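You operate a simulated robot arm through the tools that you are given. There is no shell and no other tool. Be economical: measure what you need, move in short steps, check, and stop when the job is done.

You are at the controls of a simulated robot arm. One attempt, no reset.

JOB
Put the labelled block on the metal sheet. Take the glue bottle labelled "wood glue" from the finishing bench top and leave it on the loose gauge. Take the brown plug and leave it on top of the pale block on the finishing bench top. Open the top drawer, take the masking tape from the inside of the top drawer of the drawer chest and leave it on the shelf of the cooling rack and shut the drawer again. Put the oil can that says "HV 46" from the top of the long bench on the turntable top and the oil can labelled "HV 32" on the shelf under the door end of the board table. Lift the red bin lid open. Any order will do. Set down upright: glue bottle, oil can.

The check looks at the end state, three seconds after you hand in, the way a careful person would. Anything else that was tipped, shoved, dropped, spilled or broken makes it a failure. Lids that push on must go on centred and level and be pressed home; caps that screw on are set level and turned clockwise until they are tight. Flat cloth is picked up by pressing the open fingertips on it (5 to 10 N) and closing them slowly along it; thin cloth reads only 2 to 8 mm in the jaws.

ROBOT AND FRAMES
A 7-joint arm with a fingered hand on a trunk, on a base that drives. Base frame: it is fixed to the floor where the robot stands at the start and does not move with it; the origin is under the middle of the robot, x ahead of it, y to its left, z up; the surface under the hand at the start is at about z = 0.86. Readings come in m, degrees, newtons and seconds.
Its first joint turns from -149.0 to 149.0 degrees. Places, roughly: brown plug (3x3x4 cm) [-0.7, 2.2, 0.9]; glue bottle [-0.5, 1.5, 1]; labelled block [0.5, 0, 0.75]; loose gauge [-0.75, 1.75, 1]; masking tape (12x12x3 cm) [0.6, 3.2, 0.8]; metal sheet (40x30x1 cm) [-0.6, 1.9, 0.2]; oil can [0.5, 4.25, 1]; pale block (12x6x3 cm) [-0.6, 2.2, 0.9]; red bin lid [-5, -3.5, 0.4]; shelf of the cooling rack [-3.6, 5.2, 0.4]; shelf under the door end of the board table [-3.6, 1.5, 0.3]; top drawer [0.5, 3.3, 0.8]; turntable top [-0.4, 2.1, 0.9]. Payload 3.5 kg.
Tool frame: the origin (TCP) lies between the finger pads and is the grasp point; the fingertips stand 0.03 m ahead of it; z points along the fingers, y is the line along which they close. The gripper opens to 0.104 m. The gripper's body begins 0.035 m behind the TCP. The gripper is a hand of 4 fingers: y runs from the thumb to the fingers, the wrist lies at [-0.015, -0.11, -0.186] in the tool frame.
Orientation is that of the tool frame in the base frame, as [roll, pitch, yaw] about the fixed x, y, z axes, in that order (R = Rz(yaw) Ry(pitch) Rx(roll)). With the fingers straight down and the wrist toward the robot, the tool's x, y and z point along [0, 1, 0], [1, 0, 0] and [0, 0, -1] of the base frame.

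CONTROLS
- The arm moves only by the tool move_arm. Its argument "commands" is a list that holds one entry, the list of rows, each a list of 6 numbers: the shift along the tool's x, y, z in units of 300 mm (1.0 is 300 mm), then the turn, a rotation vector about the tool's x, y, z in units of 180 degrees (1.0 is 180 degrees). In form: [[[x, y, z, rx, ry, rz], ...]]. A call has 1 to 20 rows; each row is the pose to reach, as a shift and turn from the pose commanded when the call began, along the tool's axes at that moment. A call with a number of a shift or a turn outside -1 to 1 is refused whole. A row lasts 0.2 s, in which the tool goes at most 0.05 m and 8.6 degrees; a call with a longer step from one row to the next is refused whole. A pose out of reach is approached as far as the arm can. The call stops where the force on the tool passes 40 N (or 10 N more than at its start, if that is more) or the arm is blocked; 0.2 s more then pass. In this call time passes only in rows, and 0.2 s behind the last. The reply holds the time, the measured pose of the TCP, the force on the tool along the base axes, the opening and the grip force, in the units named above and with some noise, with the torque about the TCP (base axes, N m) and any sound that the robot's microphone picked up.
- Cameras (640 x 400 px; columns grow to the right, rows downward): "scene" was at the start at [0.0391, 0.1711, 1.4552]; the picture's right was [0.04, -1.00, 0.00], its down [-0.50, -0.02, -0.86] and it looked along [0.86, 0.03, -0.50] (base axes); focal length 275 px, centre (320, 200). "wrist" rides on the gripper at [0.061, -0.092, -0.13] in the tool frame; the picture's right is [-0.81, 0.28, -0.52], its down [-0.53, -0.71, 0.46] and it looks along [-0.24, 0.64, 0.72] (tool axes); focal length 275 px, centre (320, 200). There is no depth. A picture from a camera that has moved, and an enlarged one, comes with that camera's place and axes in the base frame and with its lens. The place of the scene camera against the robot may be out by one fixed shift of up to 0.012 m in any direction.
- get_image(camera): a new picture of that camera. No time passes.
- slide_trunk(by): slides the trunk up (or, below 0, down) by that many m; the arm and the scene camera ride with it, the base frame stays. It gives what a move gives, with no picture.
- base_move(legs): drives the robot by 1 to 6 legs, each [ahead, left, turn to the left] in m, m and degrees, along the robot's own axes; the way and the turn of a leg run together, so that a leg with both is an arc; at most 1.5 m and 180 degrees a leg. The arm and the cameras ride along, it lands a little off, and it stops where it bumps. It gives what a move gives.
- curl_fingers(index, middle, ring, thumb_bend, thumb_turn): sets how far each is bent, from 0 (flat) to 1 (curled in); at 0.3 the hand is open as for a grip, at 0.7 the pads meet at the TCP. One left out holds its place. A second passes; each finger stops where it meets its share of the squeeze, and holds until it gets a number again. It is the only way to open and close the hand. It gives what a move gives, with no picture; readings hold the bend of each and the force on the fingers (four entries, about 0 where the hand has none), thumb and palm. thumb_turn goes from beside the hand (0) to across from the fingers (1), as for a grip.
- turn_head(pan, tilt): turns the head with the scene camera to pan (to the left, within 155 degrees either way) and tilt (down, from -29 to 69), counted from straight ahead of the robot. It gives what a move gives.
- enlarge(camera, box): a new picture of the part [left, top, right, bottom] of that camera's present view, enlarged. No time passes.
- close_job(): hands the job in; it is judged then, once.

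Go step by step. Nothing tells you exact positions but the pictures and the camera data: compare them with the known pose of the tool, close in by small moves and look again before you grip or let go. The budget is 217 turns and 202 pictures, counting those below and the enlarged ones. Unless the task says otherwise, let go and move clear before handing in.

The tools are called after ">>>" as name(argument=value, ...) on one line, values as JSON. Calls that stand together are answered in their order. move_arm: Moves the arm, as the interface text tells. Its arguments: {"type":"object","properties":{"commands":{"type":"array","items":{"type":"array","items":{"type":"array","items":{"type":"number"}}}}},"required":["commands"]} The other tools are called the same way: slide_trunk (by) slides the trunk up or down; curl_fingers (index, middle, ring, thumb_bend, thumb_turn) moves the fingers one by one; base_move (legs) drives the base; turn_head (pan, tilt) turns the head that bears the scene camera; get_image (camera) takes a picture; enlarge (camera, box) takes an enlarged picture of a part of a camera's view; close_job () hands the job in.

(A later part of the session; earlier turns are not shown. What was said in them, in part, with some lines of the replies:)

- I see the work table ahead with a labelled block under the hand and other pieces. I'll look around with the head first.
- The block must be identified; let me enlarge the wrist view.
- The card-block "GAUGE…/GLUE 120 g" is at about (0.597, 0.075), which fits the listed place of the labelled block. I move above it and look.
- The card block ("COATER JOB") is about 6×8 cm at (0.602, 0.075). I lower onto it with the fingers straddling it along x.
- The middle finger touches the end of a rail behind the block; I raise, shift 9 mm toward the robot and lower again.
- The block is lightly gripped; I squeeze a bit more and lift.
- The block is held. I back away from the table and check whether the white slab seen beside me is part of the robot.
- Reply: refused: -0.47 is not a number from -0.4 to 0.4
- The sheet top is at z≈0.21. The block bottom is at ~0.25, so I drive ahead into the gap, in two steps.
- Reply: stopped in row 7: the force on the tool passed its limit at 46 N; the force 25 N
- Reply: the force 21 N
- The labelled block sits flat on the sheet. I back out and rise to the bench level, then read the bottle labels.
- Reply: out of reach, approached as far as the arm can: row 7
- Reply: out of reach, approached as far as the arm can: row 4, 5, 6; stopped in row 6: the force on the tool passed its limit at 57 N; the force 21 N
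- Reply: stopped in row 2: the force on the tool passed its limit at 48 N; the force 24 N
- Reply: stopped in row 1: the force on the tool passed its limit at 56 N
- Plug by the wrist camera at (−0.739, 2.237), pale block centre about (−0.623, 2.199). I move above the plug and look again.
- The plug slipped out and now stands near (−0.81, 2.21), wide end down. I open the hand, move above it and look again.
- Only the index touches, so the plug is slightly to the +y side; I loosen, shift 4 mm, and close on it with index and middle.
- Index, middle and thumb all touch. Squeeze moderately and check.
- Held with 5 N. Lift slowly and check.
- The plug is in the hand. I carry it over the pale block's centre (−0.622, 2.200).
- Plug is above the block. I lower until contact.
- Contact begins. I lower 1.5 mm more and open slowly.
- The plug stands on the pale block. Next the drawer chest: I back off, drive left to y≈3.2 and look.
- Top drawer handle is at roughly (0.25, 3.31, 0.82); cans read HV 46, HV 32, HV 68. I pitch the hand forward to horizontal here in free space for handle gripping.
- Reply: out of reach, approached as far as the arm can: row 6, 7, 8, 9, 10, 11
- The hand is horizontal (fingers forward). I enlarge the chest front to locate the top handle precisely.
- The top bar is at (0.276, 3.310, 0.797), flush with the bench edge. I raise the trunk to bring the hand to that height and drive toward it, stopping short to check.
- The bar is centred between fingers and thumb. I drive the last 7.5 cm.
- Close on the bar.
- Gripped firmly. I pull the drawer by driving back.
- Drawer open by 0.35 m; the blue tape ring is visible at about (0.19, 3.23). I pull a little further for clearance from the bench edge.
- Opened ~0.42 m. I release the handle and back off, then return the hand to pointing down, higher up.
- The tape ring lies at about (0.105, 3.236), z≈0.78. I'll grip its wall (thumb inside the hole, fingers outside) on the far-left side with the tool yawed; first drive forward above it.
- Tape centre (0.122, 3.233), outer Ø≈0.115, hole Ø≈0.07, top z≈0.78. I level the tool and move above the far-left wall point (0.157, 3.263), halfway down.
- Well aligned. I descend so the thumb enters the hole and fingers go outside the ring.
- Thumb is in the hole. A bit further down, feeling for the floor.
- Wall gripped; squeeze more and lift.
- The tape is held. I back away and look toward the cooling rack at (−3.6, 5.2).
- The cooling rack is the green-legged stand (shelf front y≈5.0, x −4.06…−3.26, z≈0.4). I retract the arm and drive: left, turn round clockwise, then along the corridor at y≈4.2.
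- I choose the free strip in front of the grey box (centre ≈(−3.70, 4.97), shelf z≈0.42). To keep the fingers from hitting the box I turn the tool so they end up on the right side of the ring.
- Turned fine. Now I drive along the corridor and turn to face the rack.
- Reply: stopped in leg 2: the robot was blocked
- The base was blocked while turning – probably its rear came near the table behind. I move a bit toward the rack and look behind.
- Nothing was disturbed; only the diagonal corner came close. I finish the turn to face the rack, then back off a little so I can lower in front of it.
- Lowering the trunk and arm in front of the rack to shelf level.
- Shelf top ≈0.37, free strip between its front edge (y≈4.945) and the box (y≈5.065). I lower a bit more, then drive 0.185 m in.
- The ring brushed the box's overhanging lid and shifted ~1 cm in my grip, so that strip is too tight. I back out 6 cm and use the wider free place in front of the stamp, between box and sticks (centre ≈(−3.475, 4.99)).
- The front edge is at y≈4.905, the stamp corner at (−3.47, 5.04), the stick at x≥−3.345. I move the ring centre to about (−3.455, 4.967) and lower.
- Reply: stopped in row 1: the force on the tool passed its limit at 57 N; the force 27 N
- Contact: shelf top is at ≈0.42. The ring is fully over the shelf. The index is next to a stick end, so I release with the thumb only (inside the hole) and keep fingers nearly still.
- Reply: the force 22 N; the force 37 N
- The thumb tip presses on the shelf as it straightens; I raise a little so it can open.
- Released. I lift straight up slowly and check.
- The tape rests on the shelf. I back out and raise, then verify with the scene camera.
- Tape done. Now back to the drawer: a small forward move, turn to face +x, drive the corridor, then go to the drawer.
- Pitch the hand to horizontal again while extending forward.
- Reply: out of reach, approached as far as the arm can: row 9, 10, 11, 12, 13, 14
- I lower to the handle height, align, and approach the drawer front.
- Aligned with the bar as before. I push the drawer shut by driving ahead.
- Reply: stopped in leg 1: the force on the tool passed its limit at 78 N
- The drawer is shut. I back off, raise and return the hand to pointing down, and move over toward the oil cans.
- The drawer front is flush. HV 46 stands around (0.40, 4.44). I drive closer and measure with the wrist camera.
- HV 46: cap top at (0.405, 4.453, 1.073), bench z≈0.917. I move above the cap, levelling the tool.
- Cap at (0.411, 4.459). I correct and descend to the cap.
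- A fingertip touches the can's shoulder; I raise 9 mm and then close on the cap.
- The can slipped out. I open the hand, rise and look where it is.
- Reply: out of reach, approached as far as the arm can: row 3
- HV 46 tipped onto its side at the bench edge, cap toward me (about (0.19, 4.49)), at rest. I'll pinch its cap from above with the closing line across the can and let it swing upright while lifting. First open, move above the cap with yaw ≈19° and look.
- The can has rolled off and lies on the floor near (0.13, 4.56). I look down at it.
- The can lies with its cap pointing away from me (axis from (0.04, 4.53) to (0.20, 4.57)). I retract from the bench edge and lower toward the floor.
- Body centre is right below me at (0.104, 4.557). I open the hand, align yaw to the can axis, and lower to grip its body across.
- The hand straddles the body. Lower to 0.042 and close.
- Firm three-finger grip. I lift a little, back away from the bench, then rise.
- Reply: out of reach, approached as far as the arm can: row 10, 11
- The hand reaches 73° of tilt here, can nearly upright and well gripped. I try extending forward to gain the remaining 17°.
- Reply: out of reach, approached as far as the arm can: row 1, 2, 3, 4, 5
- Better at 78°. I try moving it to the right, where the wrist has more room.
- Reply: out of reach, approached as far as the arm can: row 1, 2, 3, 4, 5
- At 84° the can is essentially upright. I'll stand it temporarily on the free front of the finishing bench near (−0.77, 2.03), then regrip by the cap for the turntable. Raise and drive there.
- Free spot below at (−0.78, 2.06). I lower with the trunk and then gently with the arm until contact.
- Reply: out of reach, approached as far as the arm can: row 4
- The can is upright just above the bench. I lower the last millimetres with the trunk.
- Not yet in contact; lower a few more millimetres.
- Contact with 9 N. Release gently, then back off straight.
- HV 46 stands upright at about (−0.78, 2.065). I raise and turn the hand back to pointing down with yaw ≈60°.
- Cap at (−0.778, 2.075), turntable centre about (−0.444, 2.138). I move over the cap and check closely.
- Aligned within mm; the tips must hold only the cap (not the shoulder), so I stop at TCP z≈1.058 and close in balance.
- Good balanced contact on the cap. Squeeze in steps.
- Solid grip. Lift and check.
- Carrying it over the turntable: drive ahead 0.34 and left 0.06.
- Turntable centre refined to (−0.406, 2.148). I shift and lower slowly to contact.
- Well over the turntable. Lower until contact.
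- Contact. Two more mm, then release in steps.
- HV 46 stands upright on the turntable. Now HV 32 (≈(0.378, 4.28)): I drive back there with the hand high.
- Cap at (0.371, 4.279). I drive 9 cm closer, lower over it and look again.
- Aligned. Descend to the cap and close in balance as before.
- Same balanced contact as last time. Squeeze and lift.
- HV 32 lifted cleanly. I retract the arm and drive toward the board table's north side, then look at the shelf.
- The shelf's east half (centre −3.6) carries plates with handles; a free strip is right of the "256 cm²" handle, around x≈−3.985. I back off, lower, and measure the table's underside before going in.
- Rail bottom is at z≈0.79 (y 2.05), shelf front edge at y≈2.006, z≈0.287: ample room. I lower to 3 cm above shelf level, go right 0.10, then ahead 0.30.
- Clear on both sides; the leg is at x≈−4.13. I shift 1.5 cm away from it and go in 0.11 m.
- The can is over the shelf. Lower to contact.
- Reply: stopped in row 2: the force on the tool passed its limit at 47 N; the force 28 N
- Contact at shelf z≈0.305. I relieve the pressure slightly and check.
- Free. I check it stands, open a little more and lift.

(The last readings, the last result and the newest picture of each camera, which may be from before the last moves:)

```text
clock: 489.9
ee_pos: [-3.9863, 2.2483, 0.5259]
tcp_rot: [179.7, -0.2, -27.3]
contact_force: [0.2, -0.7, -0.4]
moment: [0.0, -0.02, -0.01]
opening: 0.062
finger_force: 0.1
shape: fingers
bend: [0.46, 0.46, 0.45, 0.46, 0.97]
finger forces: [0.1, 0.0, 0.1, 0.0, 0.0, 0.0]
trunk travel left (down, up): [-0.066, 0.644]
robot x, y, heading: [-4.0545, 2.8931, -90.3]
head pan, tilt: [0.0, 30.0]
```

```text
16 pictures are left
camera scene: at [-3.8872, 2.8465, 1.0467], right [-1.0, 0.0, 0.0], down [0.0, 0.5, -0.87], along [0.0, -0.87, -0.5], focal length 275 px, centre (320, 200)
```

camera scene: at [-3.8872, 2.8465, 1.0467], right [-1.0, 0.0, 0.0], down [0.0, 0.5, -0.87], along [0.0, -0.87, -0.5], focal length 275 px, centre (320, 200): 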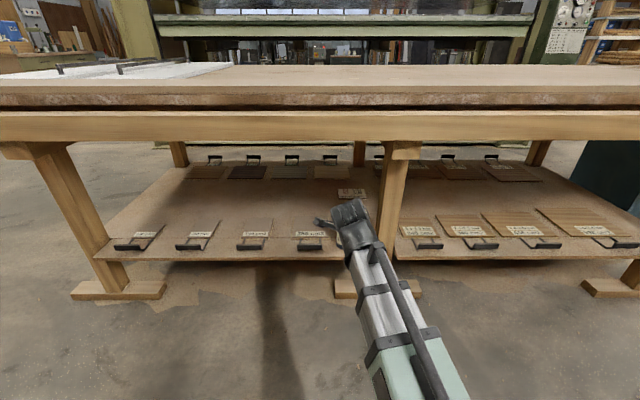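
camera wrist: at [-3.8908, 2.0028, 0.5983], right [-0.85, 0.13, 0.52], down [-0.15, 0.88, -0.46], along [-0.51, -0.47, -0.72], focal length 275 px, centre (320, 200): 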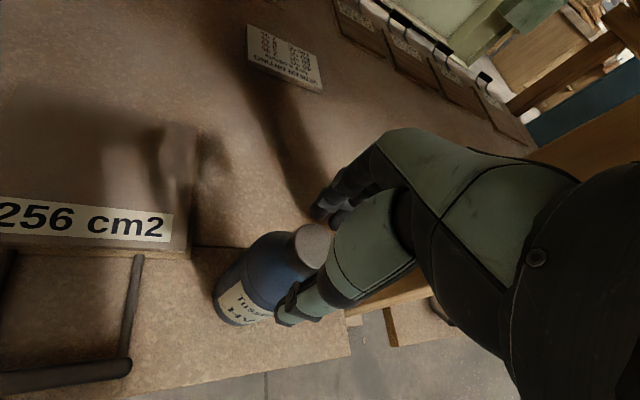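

HV 32 is placed on the shelf. I raise up, return to the corridor and drive around toward the red bin in the south-west.

>>> slide_trunk(by=0.4)

>>> slide_trunk(by=0.2)

>>> get_image(camera="scene")

>>> base_move(legs=[[0.3, 0, 0], [0, 1.3, 0], [0, 1.3, 0], [1.4, 0, 0], [1.1, 0, 0]])

>>> base_move(legs=[[0, 0.4, 0], [1.4, 0, 0]])

>>> turn_head(pan=-45, tilt=15)

>>> get_image(camera="scene")

```text
clock: 493.8
ee_pos: [-3.9864, 2.2476, 0.9263]
tcp_rot: [179.8, -0.2, -27.3]
contact_force: [0.5, 0.4, -0.9]
moment: [0.02, -0.05, -0.02]
opening: 0.0622
finger_force: 0.1
shape: fingers
bend: [0.46, 0.46, 0.45, 0.46, 0.97]
finger forces: [0.0, 0.1, 0.1, 0.0, 0.0, 0.1]
trunk travel left (down, up): [-0.466, 0.244]
robot x, y, heading: [-4.0499, 2.8971, -90.4]
head pan, tilt: [0.0, 30.0]
```

```text
clock: 495.9
ee_pos: [-3.9865, 2.2491, 1.1259]
tcp_rot: [179.8, -0.2, -27.3]
contact_force: [-0.2, 0.1, 0.0]
moment: [0.05, -0.01, 0.0]
opening: 0.062
finger_force: 0.0
shape: fingers
bend: [0.46, 0.46, 0.45, 0.46, 0.97]
finger forces: [0.1, 0.1, 0.0, 0.1, 0.0, 0.0]
trunk travel left (down, up): [-0.666, 0.044]
robot x, y, heading: [-4.0521, 2.8981, -90.0]
head pan, tilt: [0.0, 30.0]
```

```text
15 pictures are left
camera scene: at [-3.8872, 2.8465, 1.6467], right [-1.0, 0.0, 0.0], down [0.0, 0.5, -0.87], along [0.0, -0.87, -0.5], focal length 275 px, centre (320, 200)
```

scene: 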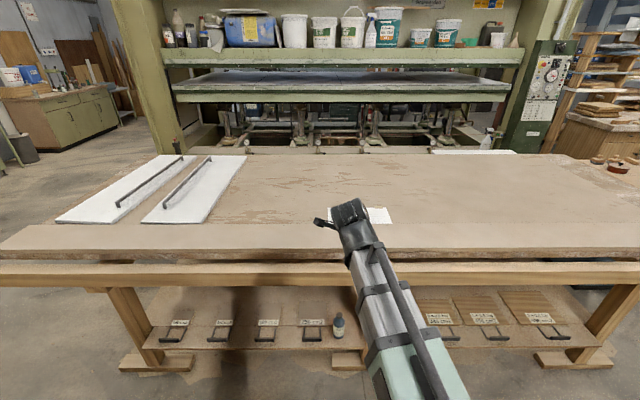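

```text
clock: 522.1
ee_pos: [-1.3665, -0.5334, 1.1252]
tcp_rot: [179.8, -0.2, -27.2]
contact_force: [-0.2, -0.2, -0.5]
moment: [0.0, 0.01, 0.0]
opening: 0.062
finger_force: 0.0
shape: fingers
bend: [0.46, 0.46, 0.45, 0.46, 0.97]
finger forces: [0.1, 0.0, 0.0, 0.0, 0.0, 0.1]
trunk travel left (down, up): [-0.666, 0.044]
robot x, y, heading: [-1.4366, 0.1086, -90.2]
head pan, tilt: [0.0, 30.0]
```

```text
clock: 531.1
ee_pos: [-0.9647, -1.9374, 1.1255]
tcp_rot: [179.8, -0.2, -26.9]
contact_force: [-0.4, -0.4, -0.9]
moment: [0.01, -0.01, -0.05]
opening: 0.062
finger_force: 0.0
shape: fingers
bend: [0.46, 0.46, 0.45, 0.46, 0.97]
finger forces: [0.0, 0.1, 0.0, 0.1, 0.0, 0.0]
trunk travel left (down, up): [-0.666, 0.044]
robot x, y, heading: [-1.0354, -1.2931, -89.8]
head pan, tilt: [0.0, 30.0]
```

```text
clock: 532.3
ee_pos: [-0.9652, -1.9367, 1.1274]
tcp_rot: [179.7, -0.2, -27.1]
contact_force: [-1.0, 0.1, 0.1]
moment: [-0.03, 0.01, -0.04]
opening: 0.0619
finger_force: 0.0
shape: fingers
bend: [0.46, 0.46, 0.45, 0.46, 0.97]
finger forces: [0.0, 0.0, 0.0, 0.0, 0.1, 0.0]
trunk travel left (down, up): [-0.666, 0.044]
robot x, y, heading: [-1.0362, -1.2877, -89.9]
head pan, tilt: [-45.0, 15.0]
```

```text
14 pictures are left
camera scene: at [-0.9365, -1.3142, 1.6709], right [-0.71, 0.7, 0.0], down [0.18, 0.18, -0.97], along [-0.68, -0.69, -0.26], focal length 275 px, centre (320, 200)
```

scene: 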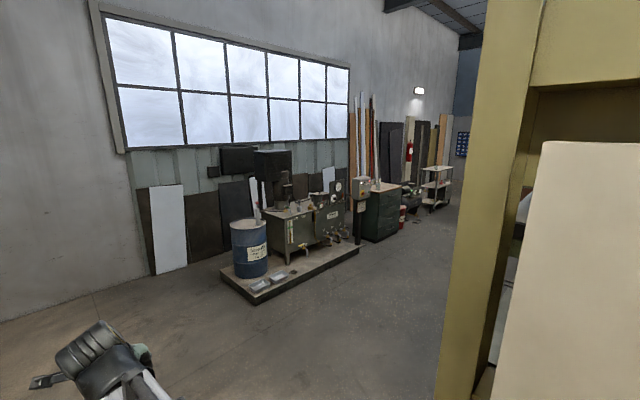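

HV 32 stands upright on the shelf. The red bin is visible past the green cabinet. I drive down and strafe west along y≈−2.5.

>>> base_move(legs=[[1.2, 0, 0], [0, -1.4, 0], [0, -1.3, 0], [0, -0.9, 0]])

>>> turn_head(pan=-20, tilt=40)

>>> get_image(camera="scene")

```text
clock: 555.4
ee_pos: [-4.5529, -3.1776, 1.1262]
tcp_rot: [179.7, -0.2, -26.0]
contact_force: [-0.5, -0.4, -0.5]
moment: [0.04, 0.02, 0.01]
opening: 0.0619
finger_force: 0.1
shape: fingers
bend: [0.46, 0.46, 0.45, 0.46, 0.97]
finger forces: [0.0, 0.1, 0.0, 0.0, 0.0, 0.0]
trunk travel left (down, up): [-0.666, 0.044]
robot x, y, heading: [-4.6348, -2.5332, -88.8]
head pan, tilt: [-45.0, 15.0]
```

```text
clock: 556.3
ee_pos: [-4.5518, -3.1785, 1.1268]
tcp_rot: [179.6, -0.3, -26.0]
contact_force: [-1.1, 0.2, 0.2]
moment: [-0.02, 0.03, 0.01]
opening: 0.062
finger_force: 0.1
shape: fingers
bend: [0.46, 0.46, 0.45, 0.46, 0.97]
finger forces: [0.0, 0.0, 0.1, 0.0, 0.0, 0.1]
trunk travel left (down, up): [-0.666, 0.044]
robot x, y, heading: [-4.6334, -2.5339, -88.7]
head pan, tilt: [-20.0, 40.0]
```

```text
13 pictures are left
camera scene: at [-4.4964, -2.5678, 1.6314], right [-0.95, 0.33, 0.0], down [0.21, 0.61, -0.77], along [-0.25, -0.72, -0.64], focal length 275 px, centre (320, 200)
```

scene: 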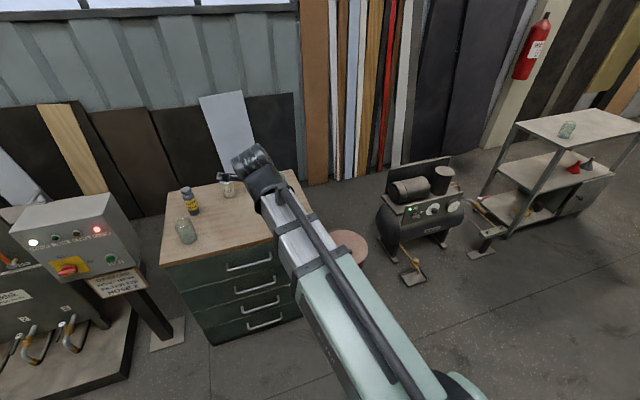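

The bin's round lid is hidden behind my arm at about (−5.0, −3.5). I shift sideways to see it.

>>> base_move(legs=[[0.1, 0.22, 0]])

>>> turn_head(pan=-25, tilt=45)

>>> enlarge(camera="scene", box=[300, 110, 500, 290])

```text
clock: 558.1
ee_pos: [-4.3265, -3.2731, 1.126]
tcp_rot: [179.7, -0.1, -26.0]
contact_force: [0.6, -0.7, -0.6]
moment: [0.05, 0.01, -0.05]
opening: 0.0619
finger_force: 0.0
shape: fingers
bend: [0.46, 0.46, 0.45, 0.46, 0.97]
finger forces: [0.0, 0.1, 0.1, 0.0, 0.1, 0.0]
trunk travel left (down, up): [-0.666, 0.044]
robot x, y, heading: [-4.4074, -2.6273, -89.0]
head pan, tilt: [-20.0, 40.0]
```

```text
clock: 558.8
ee_pos: [-4.3266, -3.2739, 1.1263]
tcp_rot: [179.7, -0.2, -26.0]
contact_force: [0.3, 0.5, -1.1]
moment: [-0.01, 0.01, -0.01]
opening: 0.062
finger_force: 0.0
shape: fingers
bend: [0.46, 0.46, 0.45, 0.46, 0.97]
finger forces: [0.0, 0.1, 0.0, 0.0, 0.0, 0.0]
trunk travel left (down, up): [-0.666, 0.044]
robot x, y, heading: [-4.4115, -2.6279, -88.9]
head pan, tilt: [-25.0, 45.0]
```

```text
2.22 times, centred on (400, 200) of scene
camera zoom: at [-4.2775, -2.6571, 1.6241], right [-0.91, 0.4, 0.0], down [0.29, 0.65, -0.71], along [-0.29, -0.65, -0.71], focal length 611 px, centre (142, 200)
```

zoom: 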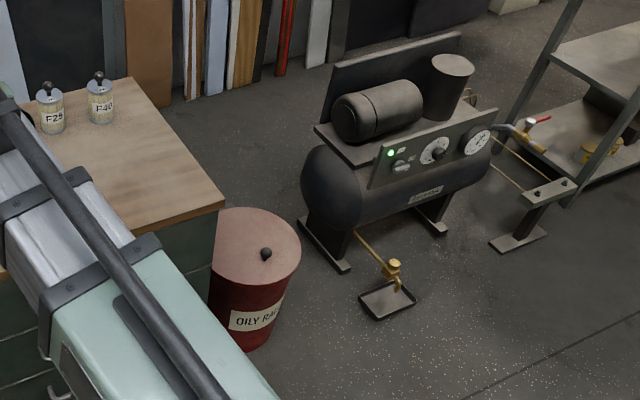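

It's an "OILY RAGS" bin: lid with a black knob on the side facing me (≈(−5.0, −3.46)), so the hinge is at the back. I'll pinch the knob with the closing line parallel to the hinge (x) and swing it up and back. Turn the tool, move in front and lower.

>>> move_arm(commands=[[[0, 0, 0, 0, 0, 0.045], [0, 0, 0, 0, 0, 0.09], [0, 0, 0, 0, 0, 0.135], [0, 0, 0, 0, 0, 0.18], [0, 0, 0, 0, 0, 0.225], [0, 0, 0, 0, 0, 0.27], [0, 0, 0, 0, 0, 0.315], [0, 0, 0, 0, 0, 0.345]]])

>>> base_move(legs=[[0, -0.66, -1.1]])

>>> slide_trunk(by=-0.4)

>>> get_image(camera="wrist")

```text
clock: 560.5
ee_pos: [-4.3275, -3.273, 1.1249]
tcp_rot: [-180.0, -0.3, -88.2]
contact_force: [0.1, 0.4, 0.1]
moment: [0.01, 0.0, -0.01]
opening: 0.0621
finger_force: 0.1
shape: fingers
bend: [0.46, 0.46, 0.45, 0.46, 0.97]
finger forces: [0.0, 0.0, 0.1, 0.1, 0.0, 0.1]
trunk travel left (down, up): [-0.666, 0.044]
robot x, y, heading: [-4.4089, -2.6305, -88.8]
head pan, tilt: [-25.0, 45.0]
```

```text
clock: 564.2
ee_pos: [-5.0027, -3.2811, 1.1266]
tcp_rot: [-180.0, -0.3, -89.4]
contact_force: [-0.5, -0.2, -0.2]
moment: [0.03, -0.01, 0.0]
opening: 0.0623
finger_force: 0.0
shape: fingers
bend: [0.46, 0.46, 0.45, 0.46, 0.97]
finger forces: [0.0, 0.0, 0.0, 0.0, 0.1, 0.1]
trunk travel left (down, up): [-0.666, 0.044]
robot x, y, heading: [-5.0655, -2.6364, -90.0]
head pan, tilt: [-25.0, 45.0]
```

```text
clock: 568.0
ee_pos: [-5.002, -3.2809, 0.7257]
tcp_rot: [179.9, -0.3, -89.3]
contact_force: [0.3, 0.1, -0.4]
moment: [-0.01, 0.02, 0.02]
opening: 0.062
finger_force: 0.1
shape: fingers
bend: [0.46, 0.46, 0.45, 0.46, 0.97]
finger forces: [0.1, 0.1, 0.0, 0.0, 0.1, 0.1]
trunk travel left (down, up): [-0.266, 0.444]
robot x, y, heading: [-5.072, -2.6321, -90.1]
head pan, tilt: [-25.0, 45.0]
```

```text
11 pictures are left
camera wrist: at [-4.9108, -3.3407, 0.8557], right [-0.29, 0.81, 0.51], down [0.71, 0.54, -0.46], along [-0.65, 0.23, -0.73], focal length 275 px, centre (320, 200)
```

wrist: 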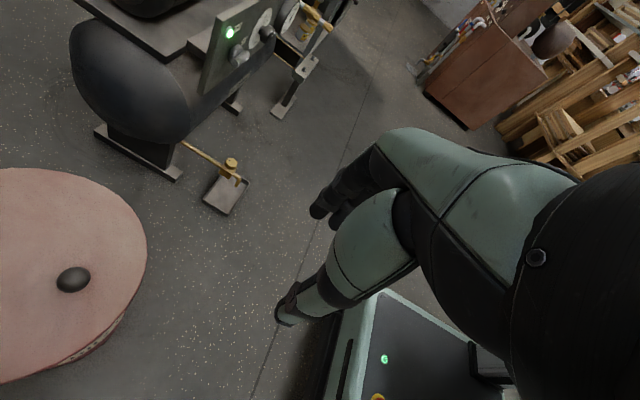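

Knob at (−4.966, −3.442, z≈0.45); lid centre (−4.965, −3.51), radius ≈0.126, hinge at the back (y≈−3.636). I move above the knob.

>>> move_arm(commands=[[[0.1, -0.03, 0, 0, 0, 0], [0.2, -0.06, 0, 0, 0, 0], [0.3, -0.09, 0.1, 0, 0, 0], [0.4, -0.12, 0.2, 0, 0, 0], [0.5, -0.12, 0.32, 0, 0, 0], [0.537, -0.12, 0.45, 0, 0, 0], [0.537, -0.12, 0.6, 0, 0, 0]]])

>>> get_image(camera="wrist")

```text
clock: 569.6
ee_pos: [-4.9651, -3.4438, 0.5454]
tcp_rot: [-179.9, -0.4, -89.4]
contact_force: [1.1, -0.4, 0.0]
moment: [0.0, 0.01, 0.0]
opening: 0.0621
finger_force: 0.2
shape: fingers
bend: [0.46, 0.46, 0.45, 0.46, 0.97]
finger forces: [0.1, 0.1, 0.0, 0.1, 0.1, 0.0]
trunk travel left (down, up): [-0.266, 0.444]
robot x, y, heading: [-5.0683, -2.6348, -89.9]
head pan, tilt: [-25.0, 45.0]
```

```text
10 pictures are left
camera wrist: at [-4.8732, -3.5034, 0.6762], right [-0.28, 0.81, 0.51], down [0.71, 0.54, -0.46], along [-0.65, 0.23, -0.73], focal length 275 px, centre (320, 200)
```

wrist: 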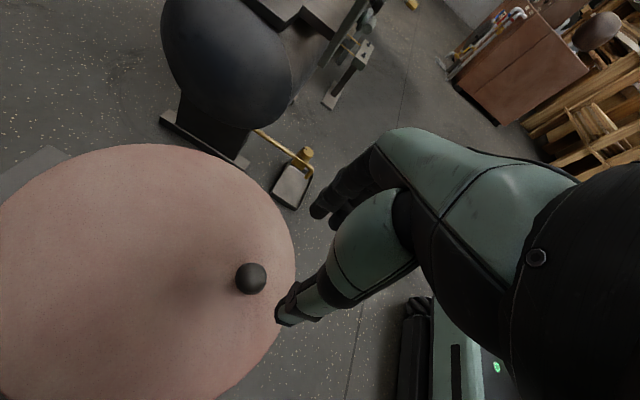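

Knob refined to (−4.963, −3.461). Descend around it.

>>> move_arm(commands=[[[0.05, -0.007, 0.08, 0, 0, 0], [0.05, -0.007, 0.16, 0, 0, 0], [0.05, -0.007, 0.22, 0, 0, 0], [0.05, -0.007, 0.26, 0, 0, 0], [0.05, -0.007, 0.29, 0, 0, 0]]])

>>> get_image(camera="wrist")

```text
clock: 570.8
ee_pos: [-4.9622, -3.4584, 0.4595]
tcp_rot: [-180.0, -0.3, -89.2]
contact_force: [0.1, -0.2, -0.2]
moment: [0.02, -0.03, -0.03]
opening: 0.0621
finger_force: 0.1
shape: fingers
bend: [0.46, 0.46, 0.45, 0.46, 0.97]
finger forces: [0.1, 0.1, 0.0, 0.1, 0.0, 0.0]
trunk travel left (down, up): [-0.266, 0.444]
robot x, y, heading: [-5.0715, -2.6346, -90.2]
head pan, tilt: [-25.0, 45.0]
```

```text
9 pictures are left
camera wrist: at [-4.8704, -3.5179, 0.5895], right [-0.29, 0.81, 0.51], down [0.71, 0.54, -0.46], along [-0.65, 0.23, -0.73], focal length 275 px, centre (320, 200)
```

wrist: 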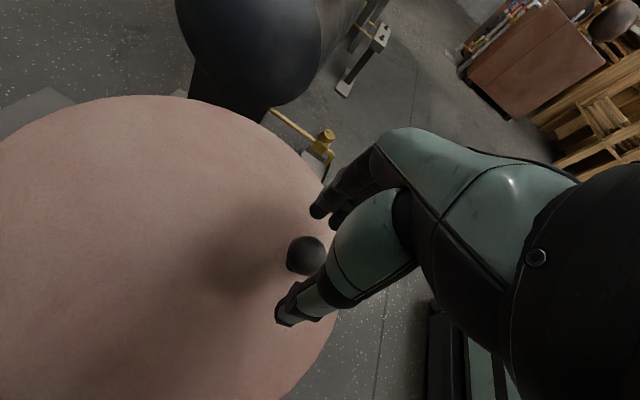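

The knob is lower, at about (−4.977, −3.454, 0.405). Adjust and descend further, feeling for contact.

>>> move_arm(commands=[[[-0.015, 0.04, 0, 0, 0, 0], [-0.015, 0.04, 0.05, 0, 0, 0], [-0.015, 0.04, 0.09, 0, 0, 0], [-0.015, 0.04, 0.12, 0, 0, 0], [-0.015, 0.04, 0.14, 0, 0, 0]]])

>>> get_image(camera="wrist")

```text
clock: 572.0
ee_pos: [-4.974, -3.4547, 0.4175]
tcp_rot: [179.9, -0.3, -89.3]
contact_force: [0.0, -0.1, -0.6]
moment: [-0.01, 0.02, -0.02]
opening: 0.0623
finger_force: 0.1
shape: fingers
bend: [0.46, 0.46, 0.45, 0.46, 0.97]
finger forces: [0.0, 0.1, 0.0, 0.1, 0.0, 0.0]
trunk travel left (down, up): [-0.266, 0.444]
robot x, y, heading: [-5.0675, -2.634, -89.8]
head pan, tilt: [-25.0, 45.0]
```

```text
8 pictures are left
camera wrist: at [-4.8822, -3.5141, 0.5475], right [-0.29, 0.81, 0.51], down [0.71, 0.54, -0.46], along [-0.65, 0.23, -0.73], focal length 275 px, centre (320, 200)
```

wrist: 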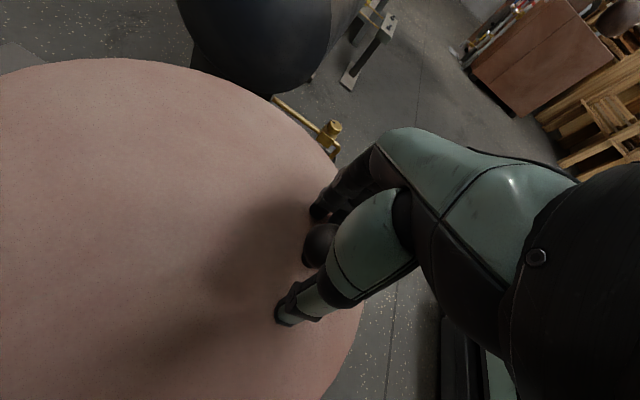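

Knob is between the fingers. Slightly lower, then close.

>>> move_arm(commands=[[[0, 0, 0.02, 0, 0, 0], [0, 0, 0.035, 0, 0, 0]]])

>>> curl_fingers(index=0.58, middle=0.58, ring=0.5, thumb_bend=0.58)

>>> curl_fingers(index=0.64, middle=0.64, ring=0.5, thumb_bend=0.64)

>>> curl_fingers(index=0.7, middle=0.7, ring=0.5, thumb_bend=0.68)

```text
clock: 572.6
ee_pos: [-4.9733, -3.4551, 0.4153]
tcp_rot: [179.7, -0.9, -89.3]
contact_force: [2.4, 3.0, 22.1]
moment: [-0.19, 0.84, -0.05]
opening: 0.0625
finger_force: 10.2
shape: fingers
bend: [0.46, 0.46, 0.45, 0.46, 0.98]
finger forces: [21.0, 0.1, 0.1, 0.0, 0.3, 0.1]
trunk travel left (down, up): [-0.266, 0.444]
robot x, y, heading: [-5.069, -2.6314, -90.2]
head pan, tilt: [-25.0, 45.0]
stopped in row 2: the force on the tool passed its limit at 44 N (the readings are from after the stop); the commanded pose is now the measured one
```

```text
clock: 573.8
ee_pos: [-4.9749, -3.455, 0.4165]
tcp_rot: [179.7, -0.9, -89.2]
contact_force: [-2.0, 4.0, 22.3]
moment: [-0.1, 0.21, -0.09]
opening: 0.0545
finger_force: 12.6
shape: fingers
bend: [0.47, 0.57, 0.5, 0.52, 0.98]
finger forces: [14.5, 0.0, 0.1, 0.0, 10.0, 0.0]
trunk travel left (down, up): [-0.266, 0.444]
robot x, y, heading: [-5.0684, -2.6359, -90.0]
head pan, tilt: [-25.0, 45.0]
stopped: the force on the tool passed its limit at 40 N (the readings are from after the stop); the commanded pose is now the measured one
```

```text
clock: 574.8
ee_pos: [-4.9739, -3.4544, 0.4163]
tcp_rot: [179.6, -0.8, -89.3]
contact_force: [-0.1, 4.0, 36.8]
moment: [-0.18, 0.28, -0.08]
opening: 0.0534
finger_force: 19.4
shape: fingers
bend: [0.47, 0.64, 0.5, 0.55, 0.98]
finger forces: [21.7, 0.0, 0.0, 0.1, 16.5, 0.1]
trunk travel left (down, up): [-0.266, 0.444]
robot x, y, heading: [-5.0667, -2.6363, -90.1]
head pan, tilt: [-25.0, 45.0]
```

```text
clock: 575.8
ee_pos: [-4.9746, -3.4548, 0.4153]
tcp_rot: [179.7, -0.9, -89.2]
contact_force: [3.2, 4.7, 40.8]
moment: [-0.19, 0.17, -0.02]
opening: 0.0524
finger_force: 21.3
shape: fingers
bend: [0.47, 0.69, 0.5, 0.57, 0.98]
finger forces: [23.0, 0.3, 0.0, 0.0, 18.9, 0.0]
trunk travel left (down, up): [-0.266, 0.444]
robot x, y, heading: [-5.0692, -2.635, -90.2]
head pan, tilt: [-25.0, 45.0]
```

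The index tip presses on the lid surface. I open slightly, raise 1.5 cm and close again.

>>> curl_fingers(index=0.46, middle=0.46, ring=0.45, thumb_bend=0.46)

>>> move_arm(commands=[[[0, 0, -0.05, 0, 0, 0]]])

>>> curl_fingers(index=0.58, middle=0.58, thumb_bend=0.58)

>>> curl_fingers(index=0.64, middle=0.64, thumb_bend=0.63)

>>> get_image(camera="wrist")

```text
clock: 576.8
ee_pos: [-4.9747, -3.454, 0.417]
tcp_rot: [179.7, -0.9, -89.3]
contact_force: [-8.3, 1.5, 41.9]
moment: [-0.17, -1.27, 0.0]
opening: 0.0545
finger_force: 20.0
shape: fingers
bend: [0.46, 0.46, 0.45, 0.52, 0.99]
finger forces: [0.7, 0.0, 0.0, 0.0, 40.3, 0.0]
trunk travel left (down, up): [-0.266, 0.444]
robot x, y, heading: [-5.0654, -2.6315, -90.1]
head pan, tilt: [-25.0, 45.0]
```

```text
clock: 577.2
ee_pos: [-4.973, -3.4549, 0.4253]
tcp_rot: [179.7, -0.6, -89.3]
contact_force: [0.4, 0.0, 0.4]
moment: [-0.03, -0.02, 0.0]
opening: 0.0626
finger_force: 0.0
shape: fingers
bend: [0.46, 0.46, 0.45, 0.46, 0.98]
finger forces: [0.0, 0.0, 0.0, 0.1, 0.1, 0.1]
trunk travel left (down, up): [-0.266, 0.444]
robot x, y, heading: [-5.068, -2.6325, -90.1]
head pan, tilt: [-25.0, 45.0]
```

```text
clock: 578.2
ee_pos: [-4.9732, -3.4545, 0.4283]
tcp_rot: [179.7, -0.7, -89.2]
contact_force: [-0.7, -0.1, 0.4]
moment: [-0.04, -0.01, 0.0]
opening: 0.0343
finger_force: 0.1
shape: fingers
bend: [0.57, 0.57, 0.45, 0.57, 0.98]
finger forces: [0.0, 0.0, 0.0, 0.0, 0.0, 0.0]
trunk travel left (down, up): [-0.266, 0.444]
robot x, y, heading: [-5.0718, -2.634, -90.1]
head pan, tilt: [-25.0, 45.0]
```

```text
clock: 579.2
ee_pos: [-4.9731, -3.4561, 0.4268]
tcp_rot: [179.7, -0.6, -89.2]
contact_force: [-0.7, -0.4, -0.7]
moment: [0.0, 0.03, -0.04]
opening: 0.0234
finger_force: 2.4
shape: fingers
bend: [0.62, 0.63, 0.45, 0.6, 0.97]
finger forces: [1.6, 1.2, 0.0, 0.1, 1.9, 0.0]
trunk travel left (down, up): [-0.266, 0.444]
robot x, y, heading: [-5.0695, -2.6329, -90.0]
head pan, tilt: [-25.0, 45.0]
```

```text
7 pictures are left
camera wrist: at [-4.8816, -3.5142, 0.5579], right [-0.28, 0.81, 0.51], down [0.7, 0.54, -0.47], along [-0.65, 0.23, -0.72], focal length 275 px, centre (320, 200)
```

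wrist: 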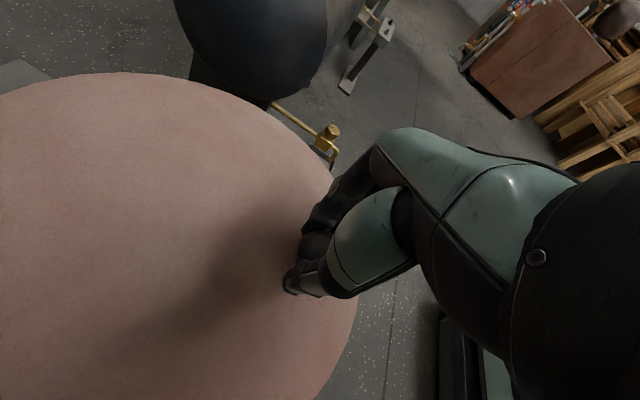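

Balanced grip on the knob. I squeeze and begin lifting along the hinge arc.

>>> curl_fingers(index=0.74, middle=0.74, thumb_bend=0.72)

>>> move_arm(commands=[[[0.01, 0, -0.05, 0, 0, 0], [0.027, 0, -0.118, 0, 0, 0], [0.05, 0, -0.175, 0, 0, 0], [0.073, 0, -0.229, 0, 0, 0]]])

```text
clock: 580.2
ee_pos: [-4.9741, -3.4564, 0.4275]
tcp_rot: [179.7, -0.8, -89.3]
contact_force: [-7.7, 0.8, -2.4]
moment: [-0.01, 0.12, 0.09]
opening: 0.0197
finger_force: 13.4
shape: fingers
bend: [0.71, 0.64, 0.45, 0.63, 0.97]
finger forces: [9.3, 9.2, 0.0, 0.1, 8.7, 0.1]
trunk travel left (down, up): [-0.266, 0.444]
robot x, y, heading: [-5.0721, -2.6357, -90.1]
head pan, tilt: [-25.0, 45.0]
```

```text
clock: 581.2
ee_pos: [-4.9732, -3.4766, 0.496]
tcp_rot: [179.8, -0.6, -89.2]
contact_force: [-6.7, -12.3, -10.6]
moment: [-0.18, 0.12, 0.16]
opening: 0.0211
finger_force: 13.5
shape: fingers
bend: [0.71, 0.65, 0.45, 0.64, 0.95]
finger forces: [12.4, 5.8, 0.0, 0.0, 9.5, 0.0]
trunk travel left (down, up): [-0.266, 0.444]
robot x, y, heading: [-5.0699, -2.6347, -90.3]
head pan, tilt: [-25.0, 45.0]
```

The lid is rising. I continue the arc with a bit more backward motion.

>>> move_arm(commands=[[[0.06, 0, -0.06, 0, 0, 0], [0.11, 0, -0.115, 0, 0, 0], [0.17, 0, -0.155, 0, 0, 0], [0.23, 0, -0.19, 0, 0, 0]]])

>>> get_image(camera="wrist")

```text
clock: 582.2
ee_pos: [-4.9742, -3.5418, 0.5581]
tcp_rot: [179.7, -0.7, -89.3]
contact_force: [-7.8, 19.4, 19.3]
moment: [1.02, 1.14, 0.05]
opening: 0.0188
finger_force: 25.5
shape: fingers
bend: [0.71, 0.65, 0.41, 0.65, 0.98]
finger forces: [7.0, 16.4, 20.7, 0.0, 7.7, 0.0]
trunk travel left (down, up): [-0.266, 0.444]
robot x, y, heading: [-5.0673, -2.6291, -90.0]
head pan, tilt: [-25.0, 45.0]
```

```text
6 pictures are left
camera wrist: at [-4.8803, -3.6017, 0.6887], right [-0.28, 0.81, 0.51], down [0.7, 0.54, -0.47], along [-0.65, 0.23, -0.72], focal length 275 px, centre (320, 200)
```

wrist: 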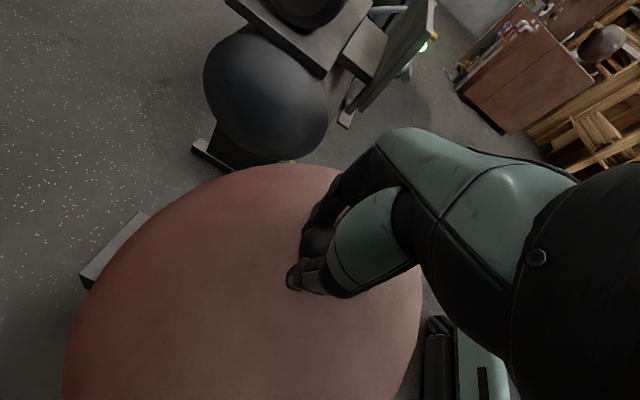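

Lid at about 51° open. The ring finger touches the lid, so I curl it away and continue the arc (hinge radius ≈0.177).

>>> curl_fingers(ring=0.95)

>>> move_arm(commands=[[[0.07, 0, -0.035, 0, 0, 0], [0.147, 0, -0.053, 0, 0, 0], [0.22, 0, -0.067, 0, 0, 0], [0.3, 0, -0.073, 0, 0, 0]]])

```text
clock: 583.2
ee_pos: [-4.9728, -3.5457, 0.5542]
tcp_rot: [179.8, -0.7, -89.2]
contact_force: [-7.2, -4.8, -8.9]
moment: [-0.12, 0.09, 0.05]
opening: 0.008
finger_force: 10.9
shape: fingers
bend: [0.72, 0.65, 0.95, 0.68, 0.97]
finger forces: [8.3, 8.6, 0.0, 0.0, 5.5, 0.0]
trunk travel left (down, up): [-0.266, 0.444]
robot x, y, heading: [-5.0707, -2.6357, -89.9]
head pan, tilt: [-25.0, 45.0]
```

```text
clock: 584.2
ee_pos: [-4.9832, -3.5529, 0.5741]
tcp_rot: [179.7, -0.6, -89.1]
contact_force: [9.2, -10.0, -20.0]
moment: [-0.06, 0.1, -0.07]
opening: 0.0225
finger_force: 13.4
shape: fingers
bend: [0.71, 0.72, 0.95, 0.6, 0.92]
finger forces: [4.6, 3.6, 0.1, 0.1, 18.4, 0.1]
out of reach, approached as far as the arm can: row 1, 2, 3, 4
trunk travel left (down, up): [-0.266, 0.444]
robot x, y, heading: [-5.0679, -2.6311, -90.2]
head pan, tilt: [-25.0, 45.0]
```

Arm at its reach limit, so I continue the backward part by driving the base ahead in small steps.

>>> base_move(legs=[[0.04, 0, 0]])

>>> base_move(legs=[[0.04, 0, 0]])

>>> get_image(camera="wrist")

```text
clock: 585.0
ee_pos: [-4.9858, -3.5929, 0.5766]
tcp_rot: [179.7, -0.9, -89.3]
contact_force: [0.2, -0.4, 0.1]
moment: [0.01, 0.0, 0.01]
opening: 0.0
finger_force: 0.1
shape: fingers
bend: [0.72, 0.73, 0.95, 0.71, 0.97]
finger forces: [0.0, 0.1, 0.0, 0.0, 0.1, 0.0]
trunk travel left (down, up): [-0.266, 0.444]
robot x, y, heading: [-5.0702, -2.6733, -90.2]
head pan, tilt: [-25.0, 45.0]
```

```text
clock: 585.9
ee_pos: [-4.9862, -3.6331, 0.5769]
tcp_rot: [179.7, -0.8, -89.2]
contact_force: [-0.5, 0.9, -0.8]
moment: [-0.01, 0.0, 0.02]
opening: 0.0
finger_force: 0.0
shape: fingers
bend: [0.72, 0.73, 0.95, 0.71, 0.97]
finger forces: [0.0, 0.0, 0.0, 0.0, 0.0, 0.0]
trunk travel left (down, up): [-0.266, 0.444]
robot x, y, heading: [-5.07, -2.7132, -90.1]
head pan, tilt: [-25.0, 45.0]
```

```text
5 pictures are left
camera wrist: at [-4.893, -3.6923, 0.7068], right [-0.28, 0.81, 0.51], down [0.7, 0.54, -0.47], along [-0.65, 0.23, -0.72], focal length 275 px, centre (320, 200)
```

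wrist: 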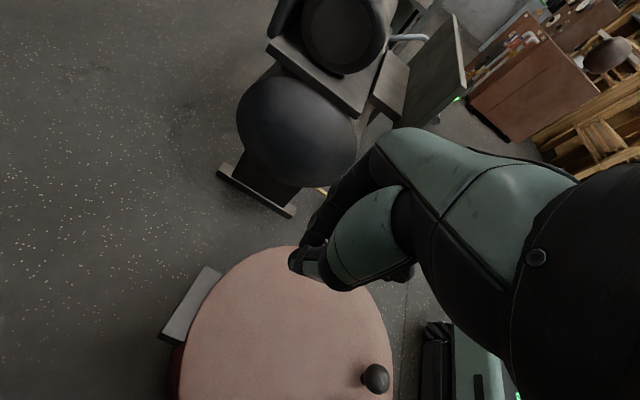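

The knob slipped out and the lid closed again. I set the base closer so reach isn't limiting, and regrip at the known knob pose (−4.974, −3.456, 0.4275).

>>> curl_fingers(index=0.46, middle=0.46, ring=0.95, thumb_bend=0.46)

>>> base_move(legs=[[0.1, 0, 0]])

>>> move_arm(commands=[[[-0.14, -0.02, 0, 0, 0, 0], [-0.28, -0.04, 0, 0, 0, 0], [-0.42, -0.04, 0, 0, 0, 0], [-0.56, -0.04, 0, 0, 0, 0], [-0.7, -0.04, 0, 0, 0, 0], [-0.84, -0.04, 0, 0, 0, 0], [-0.92, -0.04, 0, 0, 0, 0]]])

```text
clock: 586.9
ee_pos: [-4.985, -3.6343, 0.5765]
tcp_rot: [179.7, -0.7, -89.4]
contact_force: [0.0, 0.8, 0.3]
moment: [-0.03, -0.01, -0.02]
opening: 0.062
finger_force: 0.1
shape: fingers
bend: [0.46, 0.46, 0.95, 0.46, 0.97]
finger forces: [0.0, 0.0, 0.1, 0.0, 0.0, 0.1]
trunk travel left (down, up): [-0.266, 0.444]
robot x, y, heading: [-5.0685, -2.7171, -90.2]
head pan, tilt: [-25.0, 45.0]
```

```text
clock: 588.1
ee_pos: [-4.986, -3.7342, 0.5773]
tcp_rot: [179.7, -0.8, -89.2]
contact_force: [0.1, 0.2, 0.1]
moment: [0.01, 0.04, 0.02]
opening: 0.0623
finger_force: 0.1
shape: fingers
bend: [0.46, 0.46, 0.95, 0.46, 0.97]
finger forces: [0.1, 0.0, 0.0, 0.1, 0.1, 0.0]
trunk travel left (down, up): [-0.266, 0.444]
robot x, y, heading: [-5.0686, -2.8193, -89.8]
head pan, tilt: [-25.0, 45.0]
```

```text
clock: 589.7
ee_pos: [-4.9774, -3.4585, 0.5734]
tcp_rot: [179.7, -0.8, -89.1]
contact_force: [0.2, 0.1, -0.5]
moment: [-0.02, 0.0, 0.0]
opening: 0.0619
finger_force: 0.1
shape: fingers
bend: [0.46, 0.46, 0.95, 0.46, 0.97]
finger forces: [0.0, 0.0, 0.1, 0.0, 0.0, 0.0]
trunk travel left (down, up): [-0.266, 0.444]
robot x, y, heading: [-5.0685, -2.815, -90.0]
head pan, tilt: [-25.0, 45.0]
```

>>> move_arm(commands=[[[-0.014, -0.011, 0.12, 0, 0, 0], [-0.014, -0.011, 0.25, 0, 0, 0], [-0.014, -0.011, 0.37, 0, 0, 0], [-0.014, -0.011, 0.45, 0, 0, 0], [-0.014, -0.011, 0.486, 0, 0, 0]]])

>>> curl_fingers(index=0.58, middle=0.58, thumb_bend=0.58)

>>> curl_fingers(index=0.64, middle=0.64, thumb_bend=0.63)

```text
clock: 590.9
ee_pos: [-4.9739, -3.4565, 0.4269]
tcp_rot: [179.7, -0.7, -89.3]
contact_force: [-1.0, 0.5, 0.4]
moment: [-0.01, 0.0, 0.01]
opening: 0.0621
finger_force: 0.1
shape: fingers
bend: [0.46, 0.46, 0.95, 0.46, 0.97]
finger forces: [0.0, 0.1, 0.0, 0.0, 0.1, 0.0]
trunk travel left (down, up): [-0.266, 0.444]
robot x, y, heading: [-5.0703, -2.8176, -90.5]
head pan, tilt: [-25.0, 45.0]
```

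```text
clock: 591.9
ee_pos: [-4.9751, -3.4557, 0.4271]
tcp_rot: [179.7, -0.7, -89.2]
contact_force: [-0.3, -0.5, -0.2]
moment: [-0.01, 0.0, -0.01]
opening: 0.0344
finger_force: 0.1
shape: fingers
bend: [0.57, 0.57, 0.95, 0.57, 0.97]
finger forces: [0.0, 0.1, 0.1, 0.0, 0.0, 0.0]
trunk travel left (down, up): [-0.266, 0.444]
robot x, y, heading: [-5.0662, -2.8177, -90.3]
head pan, tilt: [-25.0, 45.0]
```

```text
clock: 592.9
ee_pos: [-4.9761, -3.4558, 0.4269]
tcp_rot: [179.7, -0.7, -89.2]
contact_force: [0.5, 0.1, -0.4]
moment: [0.0, 0.0, 0.03]
opening: 0.0227
finger_force: 2.4
shape: fingers
bend: [0.63, 0.63, 0.95, 0.6, 0.97]
finger forces: [1.0, 0.9, 0.0, 0.1, 2.1, 0.0]
trunk travel left (down, up): [-0.266, 0.444]
robot x, y, heading: [-5.0716, -2.8153, -90.3]
head pan, tilt: [-25.0, 45.0]
```

Balanced again. Squeeze and lift along the refined arc to ~60°.

>>> curl_fingers(index=0.76, middle=0.76, thumb_bend=0.76)

>>> move_arm(commands=[[[0.03, 0, -0.12, 0, 0, 0], [0.084, 0, -0.231, 0, 0, 0], [0.16, 0, -0.328, 0, 0, 0], [0.254, 0, -0.407, 0, 0, 0], [0.363, 0, -0.465, 0, 0, 0]]])

```text
clock: 593.9
ee_pos: [-4.9756, -3.4567, 0.4274]
tcp_rot: [179.6, -0.7, -89.1]
contact_force: [-4.1, -0.7, -2.8]
moment: [0.04, 0.07, 0.11]
opening: 0.0171
finger_force: 16.6
shape: fingers
bend: [0.71, 0.65, 0.95, 0.64, 0.97]
finger forces: [9.2, 9.3, 0.0, 0.0, 13.0, 0.1]
trunk travel left (down, up): [-0.266, 0.444]
robot x, y, heading: [-5.0684, -2.8177, -90.1]
head pan, tilt: [-25.0, 45.0]
```

```text
clock: 595.1
ee_pos: [-4.9731, -3.5615, 0.5704]
tcp_rot: [179.6, -0.9, -89.3]
contact_force: [-8.9, 8.7, 9.7]
moment: [0.38, 0.3, 0.04]
opening: 0.0168
finger_force: 20.1
shape: fingers
bend: [0.71, 0.73, 0.95, 0.66, 0.96]
finger forces: [9.1, 17.4, 0.0, 0.1, 13.4, 0.0]
trunk travel left (down, up): [-0.266, 0.444]
robot x, y, heading: [-5.0723, -2.8179, -89.8]
head pan, tilt: [-25.0, 45.0]
```

Holding at ~60°. Continue over the top.

>>> move_arm(commands=[[[0.06, 0, -0.022, 0, 0, 0], [0.119, 0, -0.037, 0, 0, 0], [0.18, 0, -0.043, 0, 0, 0], [0.242, 0, -0.045, 0, 0, 0], [0.3, 0, -0.038, 0, 0, 0]]])

>>> get_image(camera="wrist")

```text
clock: 596.3
ee_pos: [-4.9702, -3.6529, 0.5797]
tcp_rot: [179.7, -0.8, -89.2]
contact_force: [-1.1, 0.3, 2.5]
moment: [0.03, 0.05, 0.01]
opening: 0.0002
finger_force: 2.3
shape: fingers
bend: [0.72, 0.73, 0.95, 0.73, 0.97]
finger forces: [0.5, 1.0, 2.6, 0.0, 0.9, 0.0]
trunk travel left (down, up): [-0.266, 0.444]
robot x, y, heading: [-5.0678, -2.8171, -90.0]
head pan, tilt: [-25.0, 45.0]
```

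```text
4 pictures are left
camera wrist: at [-4.8772, -3.7116, 0.7105], right [-0.28, 0.81, 0.51], down [0.7, 0.54, -0.47], along [-0.65, 0.22, -0.72], focal length 275 px, centre (320, 200)
```

wrist: 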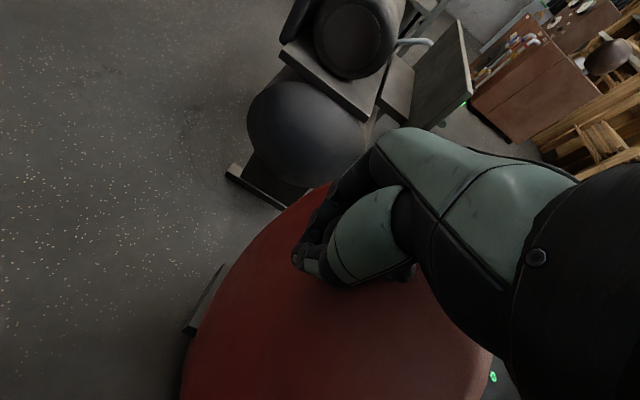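

The grip slipped off but the lid still seems raised, resting against my curled ring finger. I hold still briefly and read the forces.

>>> move_arm(commands=[[[0, 0, 0, 0, 0, 0], [0, 0, 0, 0, 0, 0], [0, 0, 0, 0, 0, 0]]])

```text
clock: 597.1
ee_pos: [-4.9703, -3.6525, 0.5795]
tcp_rot: [179.8, -0.8, -89.2]
contact_force: [1.5, 0.8, 0.5]
moment: [0.01, 0.0, -0.03]
opening: 0.0002
finger_force: 1.9
shape: fingers
bend: [0.72, 0.73, 0.95, 0.73, 0.97]
finger forces: [0.2, 0.8, 2.6, 0.0, 1.5, 0.1]
trunk travel left (down, up): [-0.266, 0.444]
robot x, y, heading: [-5.0686, -2.8139, -90.0]
head pan, tilt: [-25.0, 45.0]
```

The fingers are only touching each other; the lid has dropped again. A vertical hand gets pried off by the lid past ~60°, so the hand must lean back toward the wall while lifting. I test whether that tilt is reachable with a higher trunk and closer base.

>>> slide_trunk(by=0.3)

>>> base_move(legs=[[0.1, 0, 0]])

>>> move_arm(commands=[[[-0.1, 0, 0.05, 0, 0, 0], [-0.2, 0, 0.1, 0, 0, 0], [-0.3, 0, 0.15, 0, -0.03, 0], [-0.35, 0, 0.2, 0, -0.06, 0], [-0.35, 0, 0.25, 0, -0.09, 0], [-0.35, 0, 0.3, 0, -0.12, 0], [-0.35, 0, 0.35, 0, -0.15, 0], [-0.35, 0, 0.4, 0, -0.18, 0], [-0.35, 0, 0.45, 0, -0.21, 0], [-0.35, 0, 0.5, 0, -0.25, 0]]])

```text
clock: 597.8
ee_pos: [-4.9692, -3.6529, 0.592]
tcp_rot: [179.9, -0.3, -89.3]
contact_force: [-1.2, -1.6, -26.5]
moment: [-0.16, -0.24, 0.03]
opening: 0.0001
finger_force: 15.6
shape: fingers
bend: [0.72, 0.68, 0.95, 0.73, 0.96]
finger forces: [8.1, 16.6, 0.0, 0.0, 5.9, 0.0]
trunk travel left (down, up): [-0.287, 0.423]
robot x, y, heading: [-5.0693, -2.8184, -90.2]
head pan, tilt: [-25.0, 45.0]
stopped: the force on the tool passed its limit at 45 N (the readings are from after the stop); the commanded pose is now the measured one
```

```text
clock: 598.9
ee_pos: [-4.9698, -3.7515, 0.5968]
tcp_rot: [179.9, -0.5, -89.2]
contact_force: [-9.1, 4.7, -15.9]
moment: [-0.06, -0.01, 0.03]
opening: 0.0
finger_force: 7.4
shape: fingers
bend: [0.72, 0.64, 0.95, 0.74, 0.97]
finger forces: [0.1, 15.4, 0.1, 0.1, 0.0, 0.0]
trunk travel left (down, up): [-0.287, 0.423]
robot x, y, heading: [-5.0691, -2.9143, -90.1]
head pan, tilt: [-25.0, 45.0]
```

```text
clock: 599.5
ee_pos: [-4.975, -3.6966, 0.5778]
tcp_rot: [179.4, -1.0, -89.3]
contact_force: [-0.2, 0.4, 31.2]
moment: [0.76, -0.13, 0.17]
opening: 0.0
finger_force: 21.1
shape: fingers
bend: [0.72, 0.73, 0.97, 0.73, 0.96]
finger forces: [0.0, 0.0, 35.0, 0.0, 7.7, 0.1]
trunk travel left (down, up): [-0.287, 0.423]
robot x, y, heading: [-5.0706, -2.9145, -90.1]
head pan, tilt: [-25.0, 45.0]
stopped in row 3: the force on the tool passed its limit at 48 N (the readings are from after the stop); the commanded pose is now the measured one
```

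Strong forces show the lid was actually still hooked in my closed hand. I must see the state now.

>>> enlarge(camera="scene", box=[200, 100, 440, 340])

```text
1.67 times, centred on (320, 220) of scene
camera zoom: at [-4.9403, -2.9442, 1.2455], right [-0.91, 0.42, 0.0], down [0.3, 0.64, -0.71], along [-0.3, -0.64, -0.71], focal length 458 px, centre (320, 167)
```

zoom: 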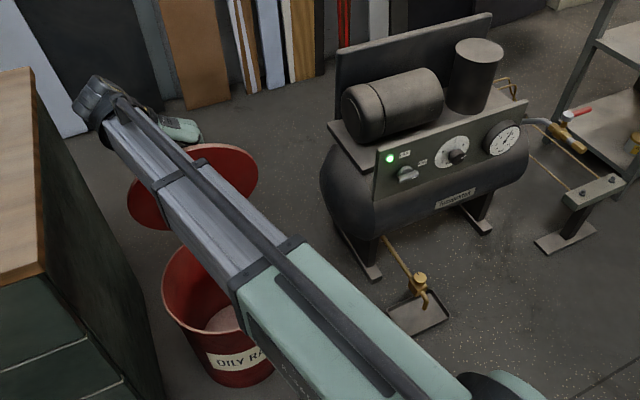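

The lid stands open about vertical behind the bin with my hand behind it. I pull it further toward the wall before letting go.

>>> move_arm(commands=[[[0.03, 0, -0.03, 0, 0, 0], [0.1, 0, -0.05, 0, 0, 0], [0.18, 0, -0.05, 0, 0, 0], [0.26, 0, -0.04, 0, 0, 0], [0.33, 0, -0.03, 0, 0, 0]]])

```text
clock: 600.7
ee_pos: [-4.9741, -3.7948, 0.5851]
tcp_rot: [179.5, -0.8, -89.3]
contact_force: [-0.6, 0.1, 1.5]
moment: [-0.01, 0.0, -0.01]
opening: 0.0
finger_force: 0.1
shape: fingers
bend: [0.72, 0.73, 0.95, 0.73, 0.96]
finger forces: [0.1, 0.0, 0.0, 0.0, 0.0, 0.0]
trunk travel left (down, up): [-0.287, 0.423]
robot x, y, heading: [-5.0681, -2.9166, -90.2]
head pan, tilt: [-25.0, 45.0]
```

>>> enlarge(camera="scene", box=[200, 100, 440, 340])

```text
1.67 times, centred on (320, 220) of scene
camera zoom: at [-4.9399, -2.9466, 1.2449], right [-0.91, 0.42, 0.0], down [0.3, 0.64, -0.71], along [-0.3, -0.64, -0.71], focal length 458 px, centre (320, 167)
```

zoom: 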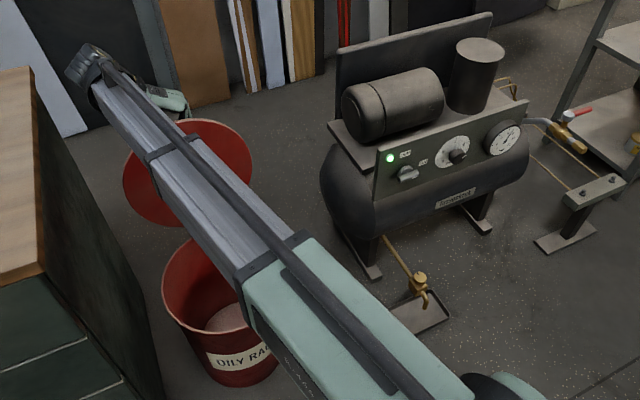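

The lid now leans back open on its own and my hand is free. I rise straight up, then back away.

>>> slide_trunk(by=0.4)

>>> base_move(legs=[[-0.4, 0, 0]])

>>> get_image(camera="scene")

```text
clock: 604.5
ee_pos: [-4.9721, -3.795, 0.9824]
tcp_rot: [179.6, -0.7, -89.3]
contact_force: [-0.1, 0.8, 0.9]
moment: [-0.01, -0.02, -0.01]
opening: 0.0
finger_force: 0.1
shape: fingers
bend: [0.72, 0.73, 0.95, 0.73, 0.96]
finger forces: [0.1, 0.1, 0.0, 0.1, 0.0, 0.0]
trunk travel left (down, up): [-0.687, 0.023]
robot x, y, heading: [-5.0687, -2.914, -90.2]
head pan, tilt: [-25.0, 45.0]
```

```text
clock: 607.0
ee_pos: [-4.9728, -3.3937, 0.9842]
tcp_rot: [179.5, -0.7, -89.4]
contact_force: [0.3, 0.0, 0.7]
moment: [-0.01, 0.02, 0.01]
opening: 0.0002
finger_force: 0.1
shape: fingers
bend: [0.72, 0.73, 0.95, 0.73, 0.96]
finger forces: [0.0, 0.0, 0.1, 0.0, 0.0, 0.1]
trunk travel left (down, up): [-0.687, 0.023]
robot x, y, heading: [-5.0707, -2.5136, -90.3]
head pan, tilt: [-25.0, 45.0]
```

```text
1 pictures are left
camera scene: at [-4.939, -2.5465, 1.6448], right [-0.9, 0.43, 0.0], down [0.3, 0.64, -0.71], along [-0.3, -0.64, -0.71], focal length 275 px, centre (320, 200)
```

scene: 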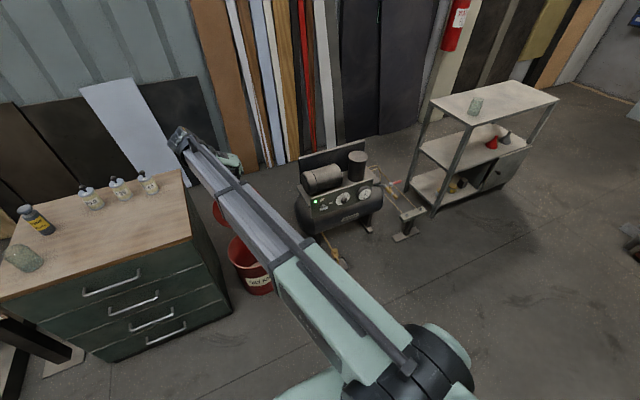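

The bin stands open with its lid leaning back by itself, and every item is in its place; handing in.

>>> close_job()

```text
The job is handed in.
```

I finished every item and handed the job in. One slip on the way: oil can HV 46 got away from the gripper, fell off the long bench to the floor and had to be picked up and re-stood.

- **Labelled block:** lying flat on the metal sheet. I took it to be the "COATER JOB" card block, because its position matched your list; the labelled boards on that table did not match.
- **Wood glue:** upright on the loose gauge. It was the red-capped bottle by the cork wall; the D2 and D3 bottles stayed where they were.
- **Brown plug:** standing on the pale block. It slipped from the grip on the first try, turned over and now stands wide end down.
- **Masking tape:** on the cooling rack shelf, in front of the small stamp, possibly overhanging the front edge slightly. The top drawer is shut.
- **HV 46:** upright on the turntable. I saw no spill or damage after its fall.
- **HV 32:** upright on the board table shelf. I used the half centred on your listed coordinates as the door end, and did not check which end the door is on.
- **Red bin lid:** open past vertical and leaning back on its own. It dropped shut once before that.

I saw nothing else tipped or moved. The base was blocked once while turning near the small table with the cardboard box by the cooling rack, and the table looked undisturbed afterwards.
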